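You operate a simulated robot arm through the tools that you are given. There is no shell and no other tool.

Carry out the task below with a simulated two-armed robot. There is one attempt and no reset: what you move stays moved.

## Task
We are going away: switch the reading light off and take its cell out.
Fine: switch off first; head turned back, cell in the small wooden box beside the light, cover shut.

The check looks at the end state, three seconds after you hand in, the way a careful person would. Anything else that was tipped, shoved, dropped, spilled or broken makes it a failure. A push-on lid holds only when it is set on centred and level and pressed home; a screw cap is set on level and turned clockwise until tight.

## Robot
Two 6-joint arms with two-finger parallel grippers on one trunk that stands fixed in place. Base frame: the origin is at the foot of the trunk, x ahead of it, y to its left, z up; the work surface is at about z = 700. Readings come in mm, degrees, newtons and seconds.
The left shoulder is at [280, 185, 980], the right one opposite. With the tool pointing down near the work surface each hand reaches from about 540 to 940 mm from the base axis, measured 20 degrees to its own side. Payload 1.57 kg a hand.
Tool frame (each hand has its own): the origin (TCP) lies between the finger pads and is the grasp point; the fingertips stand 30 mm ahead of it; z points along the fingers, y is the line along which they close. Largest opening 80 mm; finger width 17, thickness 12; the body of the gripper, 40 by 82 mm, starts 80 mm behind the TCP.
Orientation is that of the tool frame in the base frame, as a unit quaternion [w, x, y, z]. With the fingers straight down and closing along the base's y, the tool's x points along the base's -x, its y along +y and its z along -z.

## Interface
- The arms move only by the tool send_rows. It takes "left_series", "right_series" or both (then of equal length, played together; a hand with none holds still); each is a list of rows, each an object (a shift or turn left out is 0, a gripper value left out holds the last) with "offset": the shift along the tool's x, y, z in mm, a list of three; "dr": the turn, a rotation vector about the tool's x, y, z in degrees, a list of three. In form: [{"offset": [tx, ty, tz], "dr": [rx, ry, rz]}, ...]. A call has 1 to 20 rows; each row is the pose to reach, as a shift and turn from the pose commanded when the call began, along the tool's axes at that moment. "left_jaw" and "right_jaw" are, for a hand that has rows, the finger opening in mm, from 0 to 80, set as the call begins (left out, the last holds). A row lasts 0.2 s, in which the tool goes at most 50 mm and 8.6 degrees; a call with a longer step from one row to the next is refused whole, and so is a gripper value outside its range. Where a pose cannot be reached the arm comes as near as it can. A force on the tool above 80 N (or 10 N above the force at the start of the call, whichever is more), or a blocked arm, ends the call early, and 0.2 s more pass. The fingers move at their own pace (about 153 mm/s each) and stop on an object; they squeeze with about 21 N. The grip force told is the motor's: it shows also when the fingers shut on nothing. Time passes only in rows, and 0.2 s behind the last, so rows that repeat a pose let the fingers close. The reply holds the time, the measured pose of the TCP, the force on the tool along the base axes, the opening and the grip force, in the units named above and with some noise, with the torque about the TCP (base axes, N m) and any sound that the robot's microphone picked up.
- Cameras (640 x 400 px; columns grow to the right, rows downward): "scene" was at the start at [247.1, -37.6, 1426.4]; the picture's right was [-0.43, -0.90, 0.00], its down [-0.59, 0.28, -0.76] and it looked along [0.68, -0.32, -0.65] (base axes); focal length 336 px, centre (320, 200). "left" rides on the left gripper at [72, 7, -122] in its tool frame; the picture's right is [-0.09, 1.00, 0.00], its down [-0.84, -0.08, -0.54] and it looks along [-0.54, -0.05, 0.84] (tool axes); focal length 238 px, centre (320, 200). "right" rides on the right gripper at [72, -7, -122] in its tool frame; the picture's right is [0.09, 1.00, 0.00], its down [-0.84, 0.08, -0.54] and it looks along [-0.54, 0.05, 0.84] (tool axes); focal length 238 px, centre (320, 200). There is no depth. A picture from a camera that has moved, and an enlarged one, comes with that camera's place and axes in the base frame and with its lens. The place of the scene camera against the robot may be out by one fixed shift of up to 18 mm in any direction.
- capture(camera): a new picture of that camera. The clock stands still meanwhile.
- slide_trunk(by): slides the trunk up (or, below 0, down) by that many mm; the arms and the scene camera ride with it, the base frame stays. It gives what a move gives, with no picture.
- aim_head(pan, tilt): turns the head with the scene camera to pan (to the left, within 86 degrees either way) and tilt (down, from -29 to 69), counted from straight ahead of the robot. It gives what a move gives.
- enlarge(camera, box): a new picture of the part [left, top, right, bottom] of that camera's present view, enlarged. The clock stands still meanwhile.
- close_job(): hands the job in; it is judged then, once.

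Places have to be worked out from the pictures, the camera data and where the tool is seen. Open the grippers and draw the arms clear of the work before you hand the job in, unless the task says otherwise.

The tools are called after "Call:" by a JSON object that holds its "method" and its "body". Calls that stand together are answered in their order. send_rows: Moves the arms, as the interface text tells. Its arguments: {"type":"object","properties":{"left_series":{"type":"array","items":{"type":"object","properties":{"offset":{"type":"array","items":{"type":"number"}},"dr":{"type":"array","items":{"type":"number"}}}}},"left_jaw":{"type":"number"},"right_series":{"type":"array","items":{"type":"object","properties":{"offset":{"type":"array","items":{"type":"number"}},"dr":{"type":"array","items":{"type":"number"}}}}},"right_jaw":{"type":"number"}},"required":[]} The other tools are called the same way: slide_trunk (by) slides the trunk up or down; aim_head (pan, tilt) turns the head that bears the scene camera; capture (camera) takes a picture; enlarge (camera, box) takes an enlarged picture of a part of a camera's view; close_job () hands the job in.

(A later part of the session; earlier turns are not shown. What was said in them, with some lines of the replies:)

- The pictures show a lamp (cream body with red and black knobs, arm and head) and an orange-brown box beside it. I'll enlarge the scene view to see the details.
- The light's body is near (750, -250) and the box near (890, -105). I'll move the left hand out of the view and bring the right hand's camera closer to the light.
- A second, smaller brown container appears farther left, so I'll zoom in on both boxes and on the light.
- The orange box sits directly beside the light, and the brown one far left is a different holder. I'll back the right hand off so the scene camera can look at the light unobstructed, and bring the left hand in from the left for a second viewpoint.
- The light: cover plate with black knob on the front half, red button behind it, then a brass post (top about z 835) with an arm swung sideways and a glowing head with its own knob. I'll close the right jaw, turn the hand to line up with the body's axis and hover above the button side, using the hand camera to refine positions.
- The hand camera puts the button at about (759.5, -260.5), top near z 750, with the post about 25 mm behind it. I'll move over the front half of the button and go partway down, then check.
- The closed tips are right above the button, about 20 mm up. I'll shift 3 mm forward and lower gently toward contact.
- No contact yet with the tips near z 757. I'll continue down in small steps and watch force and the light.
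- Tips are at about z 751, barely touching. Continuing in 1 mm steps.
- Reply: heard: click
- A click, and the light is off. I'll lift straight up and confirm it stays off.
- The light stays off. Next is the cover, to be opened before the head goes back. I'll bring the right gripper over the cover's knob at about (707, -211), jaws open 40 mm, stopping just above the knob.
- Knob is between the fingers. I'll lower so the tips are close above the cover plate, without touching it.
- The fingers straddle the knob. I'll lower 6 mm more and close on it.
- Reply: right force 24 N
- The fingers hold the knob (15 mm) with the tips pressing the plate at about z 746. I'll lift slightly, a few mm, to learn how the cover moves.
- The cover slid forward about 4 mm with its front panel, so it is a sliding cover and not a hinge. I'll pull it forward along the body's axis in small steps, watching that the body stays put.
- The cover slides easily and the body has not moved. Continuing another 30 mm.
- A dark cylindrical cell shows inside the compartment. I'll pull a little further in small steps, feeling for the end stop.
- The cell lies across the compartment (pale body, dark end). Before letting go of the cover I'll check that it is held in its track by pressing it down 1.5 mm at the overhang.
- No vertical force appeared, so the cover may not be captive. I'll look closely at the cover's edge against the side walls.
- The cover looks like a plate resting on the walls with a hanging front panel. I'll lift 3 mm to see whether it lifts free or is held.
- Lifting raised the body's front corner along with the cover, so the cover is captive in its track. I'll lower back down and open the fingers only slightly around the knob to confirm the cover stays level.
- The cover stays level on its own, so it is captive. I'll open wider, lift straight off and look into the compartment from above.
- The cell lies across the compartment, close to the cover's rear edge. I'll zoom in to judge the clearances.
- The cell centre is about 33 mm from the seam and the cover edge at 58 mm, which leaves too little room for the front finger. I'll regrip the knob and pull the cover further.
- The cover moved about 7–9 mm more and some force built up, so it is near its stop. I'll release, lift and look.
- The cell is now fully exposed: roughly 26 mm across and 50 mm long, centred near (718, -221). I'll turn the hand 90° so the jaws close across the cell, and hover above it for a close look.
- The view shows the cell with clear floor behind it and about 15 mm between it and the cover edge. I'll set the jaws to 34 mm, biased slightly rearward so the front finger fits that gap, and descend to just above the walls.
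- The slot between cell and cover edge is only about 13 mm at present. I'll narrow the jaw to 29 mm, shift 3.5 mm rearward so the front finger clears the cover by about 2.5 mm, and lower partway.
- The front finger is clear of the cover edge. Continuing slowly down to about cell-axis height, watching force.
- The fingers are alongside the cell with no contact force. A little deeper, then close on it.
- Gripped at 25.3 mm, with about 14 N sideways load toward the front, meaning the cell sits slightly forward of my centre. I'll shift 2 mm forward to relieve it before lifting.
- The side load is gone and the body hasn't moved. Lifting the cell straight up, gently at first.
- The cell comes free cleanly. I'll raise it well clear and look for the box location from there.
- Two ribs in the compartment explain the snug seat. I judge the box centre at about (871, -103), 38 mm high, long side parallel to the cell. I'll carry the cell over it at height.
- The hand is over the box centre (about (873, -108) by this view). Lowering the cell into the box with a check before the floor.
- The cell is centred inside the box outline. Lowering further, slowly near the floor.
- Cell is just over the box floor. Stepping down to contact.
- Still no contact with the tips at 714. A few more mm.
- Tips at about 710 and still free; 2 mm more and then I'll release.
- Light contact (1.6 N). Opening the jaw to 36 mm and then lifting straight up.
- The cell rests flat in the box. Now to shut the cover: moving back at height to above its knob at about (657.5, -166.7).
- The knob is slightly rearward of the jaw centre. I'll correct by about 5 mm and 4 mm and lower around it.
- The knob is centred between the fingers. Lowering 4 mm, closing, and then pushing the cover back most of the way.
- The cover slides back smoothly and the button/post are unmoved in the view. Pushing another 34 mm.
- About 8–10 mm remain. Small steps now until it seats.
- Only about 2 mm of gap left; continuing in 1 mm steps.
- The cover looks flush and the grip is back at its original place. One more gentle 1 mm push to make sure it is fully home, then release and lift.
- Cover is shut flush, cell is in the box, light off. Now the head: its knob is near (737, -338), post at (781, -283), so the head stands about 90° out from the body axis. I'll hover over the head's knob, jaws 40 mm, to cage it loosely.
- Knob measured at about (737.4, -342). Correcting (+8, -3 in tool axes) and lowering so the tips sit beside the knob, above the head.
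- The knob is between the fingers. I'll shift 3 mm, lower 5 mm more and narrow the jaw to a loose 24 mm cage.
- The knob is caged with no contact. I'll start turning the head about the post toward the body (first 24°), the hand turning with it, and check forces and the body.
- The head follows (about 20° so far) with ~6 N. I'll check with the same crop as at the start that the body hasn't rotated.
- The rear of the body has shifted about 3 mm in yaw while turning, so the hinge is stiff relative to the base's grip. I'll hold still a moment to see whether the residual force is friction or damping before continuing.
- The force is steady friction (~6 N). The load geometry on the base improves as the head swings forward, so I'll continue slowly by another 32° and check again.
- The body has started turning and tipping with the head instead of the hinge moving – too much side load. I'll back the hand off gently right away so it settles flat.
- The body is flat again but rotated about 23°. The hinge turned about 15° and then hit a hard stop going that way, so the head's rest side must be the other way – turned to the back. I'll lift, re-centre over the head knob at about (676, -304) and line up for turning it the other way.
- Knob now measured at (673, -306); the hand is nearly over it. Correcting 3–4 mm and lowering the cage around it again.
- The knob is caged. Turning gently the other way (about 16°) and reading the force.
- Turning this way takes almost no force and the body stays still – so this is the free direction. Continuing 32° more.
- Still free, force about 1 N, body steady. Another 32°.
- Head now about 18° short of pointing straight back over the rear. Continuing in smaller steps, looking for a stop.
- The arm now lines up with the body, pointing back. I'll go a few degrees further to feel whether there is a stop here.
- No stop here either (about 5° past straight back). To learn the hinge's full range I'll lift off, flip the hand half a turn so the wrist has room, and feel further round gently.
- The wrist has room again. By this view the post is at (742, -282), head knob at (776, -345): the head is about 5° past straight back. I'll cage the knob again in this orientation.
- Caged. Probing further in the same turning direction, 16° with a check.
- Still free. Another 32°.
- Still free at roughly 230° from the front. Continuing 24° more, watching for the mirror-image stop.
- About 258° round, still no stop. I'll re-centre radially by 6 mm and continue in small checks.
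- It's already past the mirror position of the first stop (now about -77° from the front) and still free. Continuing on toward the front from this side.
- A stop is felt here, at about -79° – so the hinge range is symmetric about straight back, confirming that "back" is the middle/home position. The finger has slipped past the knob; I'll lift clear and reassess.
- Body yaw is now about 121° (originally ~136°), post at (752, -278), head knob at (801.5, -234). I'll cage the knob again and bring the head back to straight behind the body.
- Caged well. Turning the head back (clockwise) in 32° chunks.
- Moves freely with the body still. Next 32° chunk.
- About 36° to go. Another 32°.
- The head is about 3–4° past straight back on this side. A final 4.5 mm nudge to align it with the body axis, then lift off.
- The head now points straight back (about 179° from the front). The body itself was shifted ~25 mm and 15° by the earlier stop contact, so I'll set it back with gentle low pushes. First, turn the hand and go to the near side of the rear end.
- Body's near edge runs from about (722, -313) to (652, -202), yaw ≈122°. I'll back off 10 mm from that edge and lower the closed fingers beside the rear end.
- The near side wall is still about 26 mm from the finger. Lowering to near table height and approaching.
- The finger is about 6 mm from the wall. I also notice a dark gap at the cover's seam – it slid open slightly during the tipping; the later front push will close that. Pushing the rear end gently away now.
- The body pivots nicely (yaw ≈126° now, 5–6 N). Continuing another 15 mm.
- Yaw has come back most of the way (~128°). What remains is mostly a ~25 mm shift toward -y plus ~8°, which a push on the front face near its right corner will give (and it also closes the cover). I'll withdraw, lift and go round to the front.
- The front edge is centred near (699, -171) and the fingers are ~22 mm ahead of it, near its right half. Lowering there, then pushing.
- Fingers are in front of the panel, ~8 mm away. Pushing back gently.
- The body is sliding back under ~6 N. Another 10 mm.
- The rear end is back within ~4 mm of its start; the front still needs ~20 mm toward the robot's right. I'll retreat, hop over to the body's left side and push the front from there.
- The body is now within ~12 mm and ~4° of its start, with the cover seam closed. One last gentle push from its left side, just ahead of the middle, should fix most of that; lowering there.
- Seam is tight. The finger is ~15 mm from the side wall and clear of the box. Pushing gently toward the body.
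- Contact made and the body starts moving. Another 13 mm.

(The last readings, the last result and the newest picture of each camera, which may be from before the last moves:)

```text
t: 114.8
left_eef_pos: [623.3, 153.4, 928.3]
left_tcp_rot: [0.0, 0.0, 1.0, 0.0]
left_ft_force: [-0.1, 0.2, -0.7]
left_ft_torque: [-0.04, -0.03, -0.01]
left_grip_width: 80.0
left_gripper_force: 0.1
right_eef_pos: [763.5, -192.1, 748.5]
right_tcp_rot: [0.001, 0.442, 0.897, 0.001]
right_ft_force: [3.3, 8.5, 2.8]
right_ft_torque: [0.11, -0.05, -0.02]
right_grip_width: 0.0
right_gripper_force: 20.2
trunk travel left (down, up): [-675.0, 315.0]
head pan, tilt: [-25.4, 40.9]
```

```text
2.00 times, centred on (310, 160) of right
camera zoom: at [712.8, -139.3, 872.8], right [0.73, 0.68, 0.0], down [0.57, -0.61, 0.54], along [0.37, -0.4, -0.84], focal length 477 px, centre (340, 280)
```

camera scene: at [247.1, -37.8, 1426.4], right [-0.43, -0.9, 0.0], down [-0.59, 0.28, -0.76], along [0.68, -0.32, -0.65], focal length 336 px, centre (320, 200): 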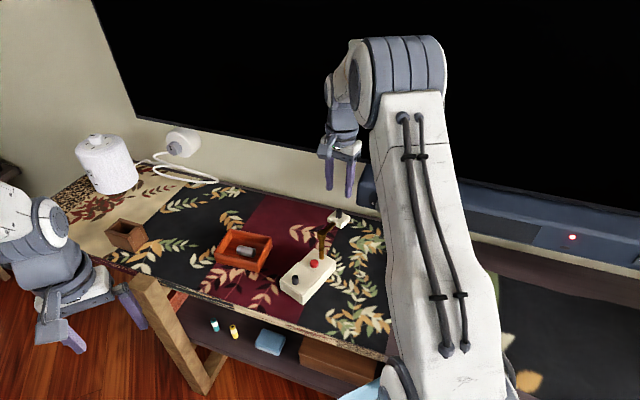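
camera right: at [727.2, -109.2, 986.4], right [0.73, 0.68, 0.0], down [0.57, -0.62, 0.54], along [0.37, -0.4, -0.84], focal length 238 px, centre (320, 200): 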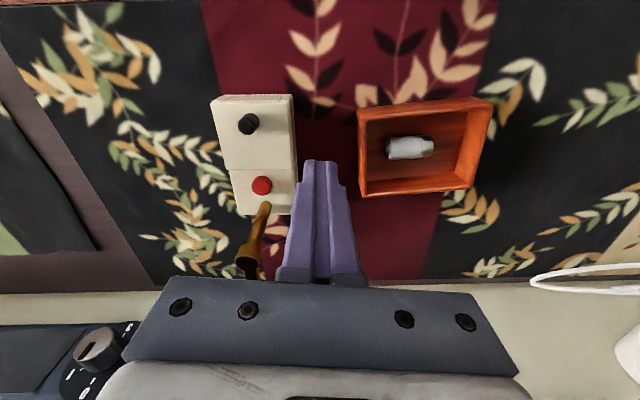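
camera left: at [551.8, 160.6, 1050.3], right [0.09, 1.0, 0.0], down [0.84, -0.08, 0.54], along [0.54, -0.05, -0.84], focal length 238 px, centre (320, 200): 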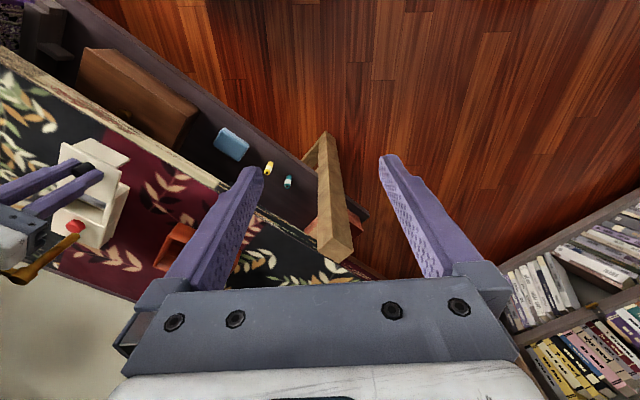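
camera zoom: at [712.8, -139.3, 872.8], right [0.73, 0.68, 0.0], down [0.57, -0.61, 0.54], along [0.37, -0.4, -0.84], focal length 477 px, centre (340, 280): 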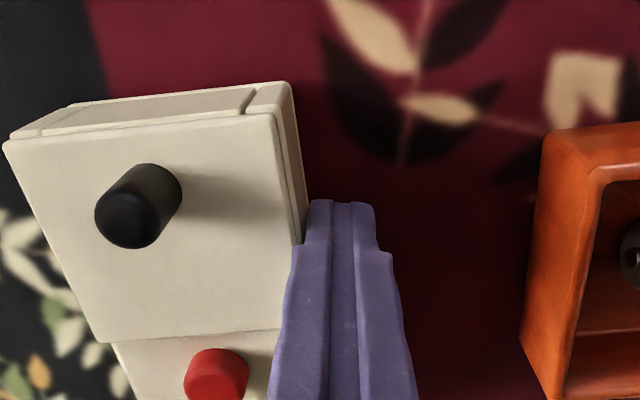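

The body is back to within ~3 mm of its original place. Withdrawing sideways, then up and away for a full check.

Call:
{"method": "send_rows", "body": {"right_series": [{"offset": [0, 4, 0]}, {"offset": [0, 10, 0]}, {"offset": [0, 18, 0]}, {"offset": [0, 18, -40]}, {"offset": [0, 18, -85]}, {"offset": [0, 18, -130]}, {"offset": [0, 18, -170]}]}}

Call:
{"method": "capture", "body": {"camera": "right"}}

Call:
{"method": "enlarge", "body": {"camera": "scene", "box": [270, 200, 370, 300]}}

```text
t: 116.4
left_eef_pos: [622.6, 152.8, 928.9]
left_tcp_rot: [0.0, 0.0, 1.0, 0.0]
left_ft_force: [0.6, 0.2, -0.3]
left_ft_torque: [-0.01, 0.03, -0.02]
left_grip_width: 79.9
left_gripper_force: 0.1
right_eef_pos: [774.7, -181.2, 918.7]
right_tcp_rot: [-0.001, 0.442, 0.897, -0.002]
right_ft_force: [0.9, -0.4, 0.4]
right_ft_torque: [0.03, 0.05, 0.0]
right_grip_width: 0.0
right_gripper_force: 21.4
trunk travel left (down, up): [-675.0, 315.0]
head pan, tilt: [-25.4, 40.9]
```

```text
taken
camera right: at [724.4, -127.7, 1042.5], right [0.73, 0.68, 0.0], down [0.57, -0.62, 0.54], along [0.37, -0.4, -0.84], focal length 238 px, centre (320, 200)
```

right: 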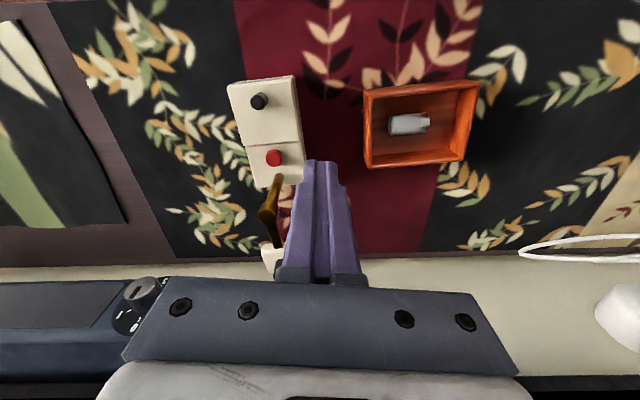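

```text
4.00 times, centred on (320, 250) of scene
camera zoom: at [247.2, -37.7, 1426.3], right [-0.43, -0.9, 0.0], down [-0.59, 0.28, -0.76], along [0.68, -0.32, -0.65], focal length 1343 px, centre (320, 0)
```

zoom: 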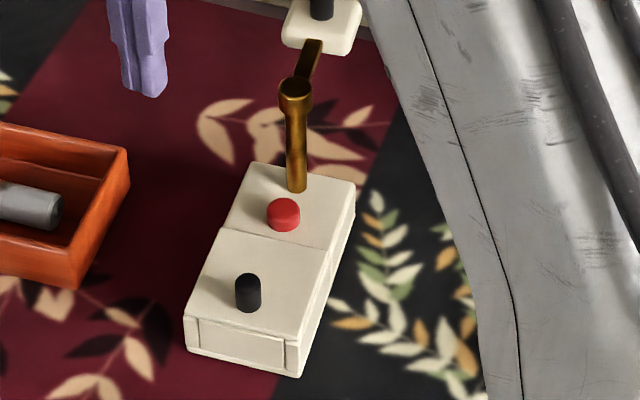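

Body is upright and in place. I'll back the right hand up for an unobstructed look at the head alignment and the whole scene.

Call:
{"method": "send_rows", "body": {"right_series": [{"offset": [20, -15, -20]}, {"offset": [40, -30, -40]}, {"offset": [60, -45, -60]}, {"offset": [80, -60, -80]}, {"offset": [100, -75, -95]}], "right_jaw": 80}}

Call:
{"method": "capture", "body": {"camera": "right"}}

Call:
{"method": "enlarge", "body": {"camera": "scene", "box": [260, 180, 380, 300]}}

```text
t: 117.6
left_eef_pos: [623.7, 153.5, 928.4]
left_tcp_rot: [0.001, 0.0, 1.0, 0.0]
left_ft_force: [-0.2, 0.1, -0.2]
left_ft_torque: [-0.02, 0.0, -0.01]
left_grip_width: 80.0
left_gripper_force: 0.1
right_eef_pos: [654.7, -147.2, 1013.1]
right_tcp_rot: [0.0, 0.441, 0.897, 0.001]
right_ft_force: [0.5, 0.2, -0.4]
right_ft_torque: [0.01, 0.03, -0.01]
right_grip_width: 80.2
right_gripper_force: 0.0
trunk travel left (down, up): [-675.0, 315.0]
head pan, tilt: [-25.4, 40.9]
```

```text
taken
camera right: at [605.2, -93.6, 1136.5], right [0.73, 0.68, 0.0], down [0.57, -0.62, 0.54], along [0.37, -0.4, -0.84], focal length 238 px, centre (320, 200)
```

right: 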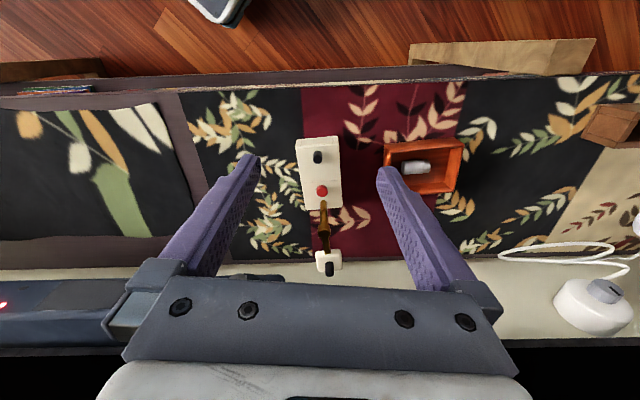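

```text
3.33 times, centred on (320, 240) of scene
camera zoom: at [247.4, -37.8, 1426.3], right [-0.43, -0.9, 0.0], down [-0.59, 0.28, -0.76], along [0.68, -0.32, -0.65], focal length 1119 px, centre (320, 67)
```

zoom: 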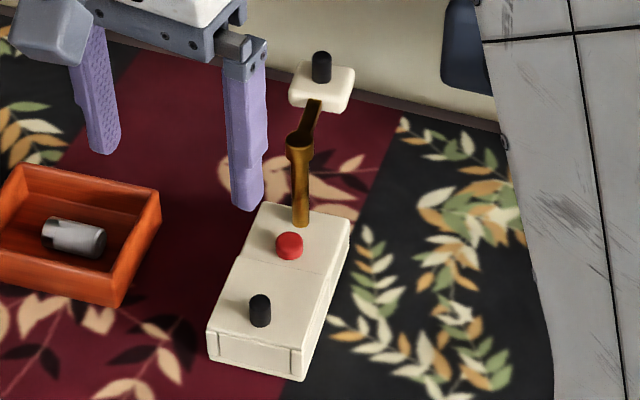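

Call:
{"method": "enlarge", "body": {"camera": "right", "box": [270, 120, 390, 290]}}

Call:
{"method": "enlarge", "body": {"camera": "scene", "box": [290, 190, 350, 250]}}

```text
2.35 times, centred on (330, 205) of right
camera zoom: at [605.2, -93.6, 1136.5], right [0.73, 0.68, 0.0], down [0.57, -0.62, 0.54], along [0.37, -0.4, -0.84], focal length 561 px, centre (296, 188)
```

zoom: 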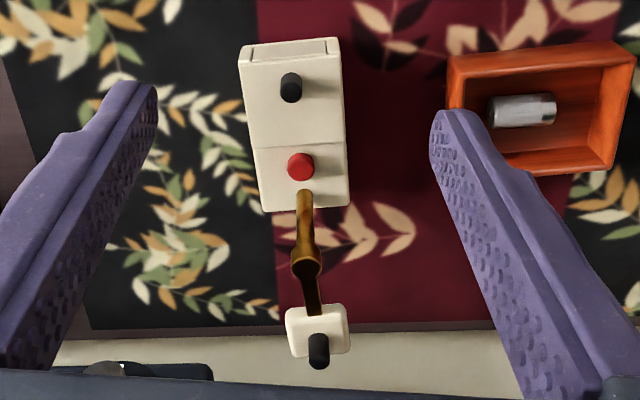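

```text
6.67 times, centred on (320, 220) of scene
camera zoom: at [247.4, -37.8, 1426.3], right [-0.43, -0.9, 0.0], down [-0.59, 0.28, -0.76], along [0.68, -0.32, -0.65], focal length 2238 px, centre (320, 67)
```

zoom: 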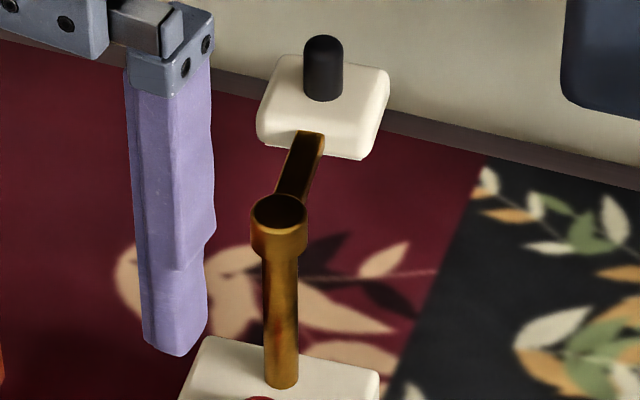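

Head is straight back along the body axis (≈180°). Now verify the cover is flush and the cell is in place.

Call:
{"method": "enlarge", "body": {"camera": "scene", "box": [280, 245, 345, 300]}}

Call:
{"method": "enlarge", "body": {"camera": "right", "box": [285, 125, 355, 215]}}

Call:
{"method": "enlarge", "body": {"camera": "scene", "box": [205, 220, 285, 290]}}

```text
7.27 times, centred on (312, 272) of scene
camera zoom: at [247.4, -37.8, 1426.3], right [-0.43, -0.9, 0.0], down [-0.59, 0.28, -0.76], along [0.68, -0.32, -0.65], focal length 2441 px, centre (374, -327)
```

zoom: 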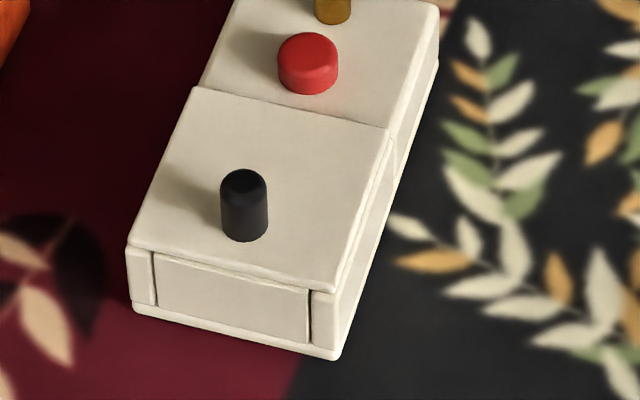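

```text
4.44 times, centred on (320, 170) of right
camera zoom: at [605.2, -93.6, 1136.5], right [0.73, 0.68, 0.0], down [0.57, -0.62, 0.54], along [0.37, -0.4, -0.84], focal length 1059 px, centre (320, 333)
```

zoom: 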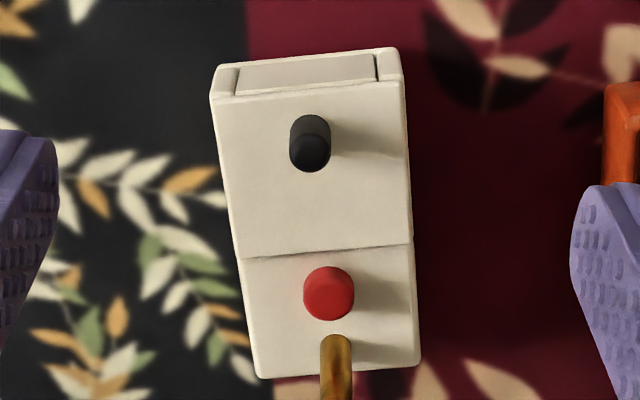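

```text
5.71 times, centred on (245, 255) of scene
camera zoom: at [247.4, -37.8, 1426.3], right [-0.43, -0.9, 0.0], down [-0.59, 0.28, -0.76], along [0.68, -0.32, -0.65], focal length 1918 px, centre (749, -114)
```

zoom: 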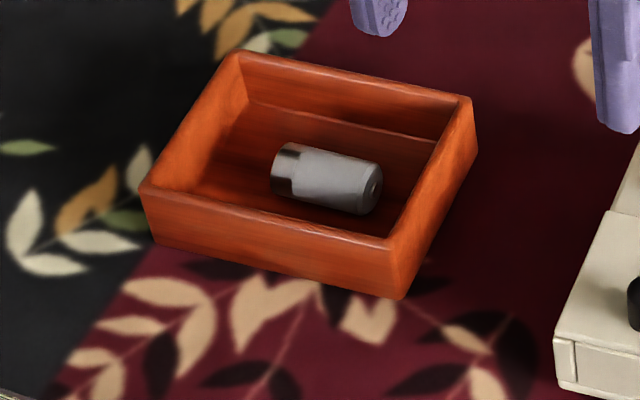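

Everything matches: the cover is flush, the body is within ~2 mm of where it stood, the cell is in the box, the head is turned back and the light is off. Drawing both arms clear with open grippers.

Call:
{"method": "send_rows", "body": {"right_series": [{"offset": [-10, -38, -20]}, {"offset": [-20, -76, -40]}, {"offset": [-30, -114, -60]}, {"offset": [-41, -152, -75]}, {"offset": [-51, -190, -85]}, {"offset": [-61, -228, -85]}, {"offset": [-71, -268, -85]}], "left_series": [{"offset": [10, 10, -25]}, {"offset": [20, 20, -50]}, {"offset": [30, 30, -75]}, {"offset": [40, 40, -100]}, {"offset": [50, 50, -125]}, {"offset": [60, 50, -150]}, {"offset": [70, 50, -160]}]}}

Call:
{"method": "capture", "body": {"camera": "scene"}}

Call:
{"method": "enlarge", "body": {"camera": "scene", "box": [200, 180, 400, 310]}}

```text
t: 119.2
left_eef_pos: [552.9, 206.3, 1092.2]
left_tcp_rot: [0.0, -0.001, 1.0, 0.0]
left_ft_force: [-0.4, 0.0, 0.1]
left_ft_torque: [-0.06, 0.01, -0.01]
left_grip_width: 79.9
left_gripper_force: 0.0
right_eef_pos: [486.9, -368.9, 1096.9]
right_tcp_rot: [0.0, 0.441, 0.898, 0.0]
right_ft_force: [-0.6, 0.7, 0.8]
right_ft_torque: [-0.01, 0.02, -0.03]
right_grip_width: 79.8
right_gripper_force: 0.0
trunk travel left (down, up): [-675.0, 315.0]
head pan, tilt: [-25.4, 40.9]
```

```text
taken
camera scene: at [247.3, -37.6, 1426.3], right [-0.43, -0.9, 0.0], down [-0.59, 0.28, -0.76], along [0.68, -0.32, -0.65], focal length 336 px, centre (320, 200)
```

scene: 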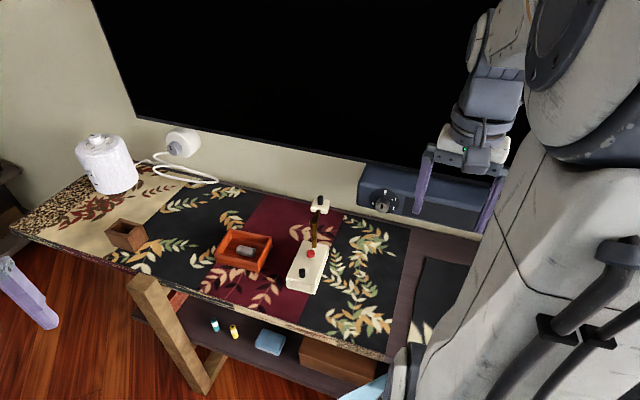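

```text
3.08 times, centred on (300, 245) of scene
camera zoom: at [247.3, -37.6, 1426.3], right [-0.43, -0.9, 0.0], down [-0.59, 0.28, -0.76], along [0.68, -0.32, -0.65], focal length 1033 px, centre (382, 62)
```

zoom: 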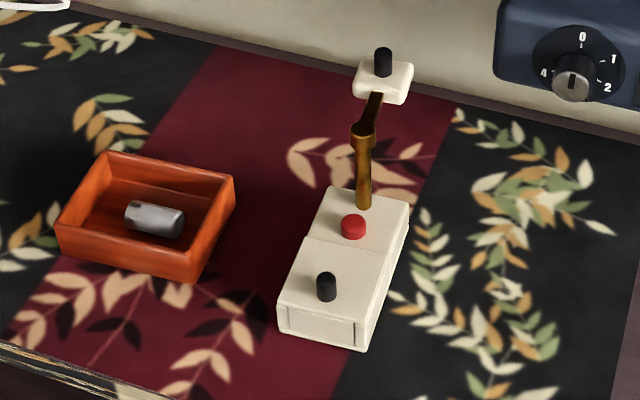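

The final view shows the light off and standing where it was, with its head turned back and cover shut. The cell is in the wooden box and both arms are clear, so I'm handing in.

Call:
{"method": "close_job", "body": {}}

```text
The job is handed in.
```

The light is off, its cell is in the wooden box beside it, the cover is shut and the head points straight back. I've handed the job in but have no result from the check.

- **Order:** I pressed the switch first; it clicked and the light went dark. The cell came out after that.
- **Head position:** I took "turned back" to mean straight back over the rear of the light. The hinge stops equally far either side of that point, so it looks like the head's home position. If you meant folded over the cover, the hinge doesn't go there.
- **The light was moved:** I first turned the head the wrong way, and it hit its stop. The body swung about 23 degrees and tipped a little before I backed off. I then pushed it back, and it stands flat within about 2–3 mm of where it started.
- **Cover:** it slid slightly open during that, and I closed it again. It looks flush in the last close-up pictures.

Both grippers are open and both arms are clear of the work. I saw nothing else on the table disturbed.
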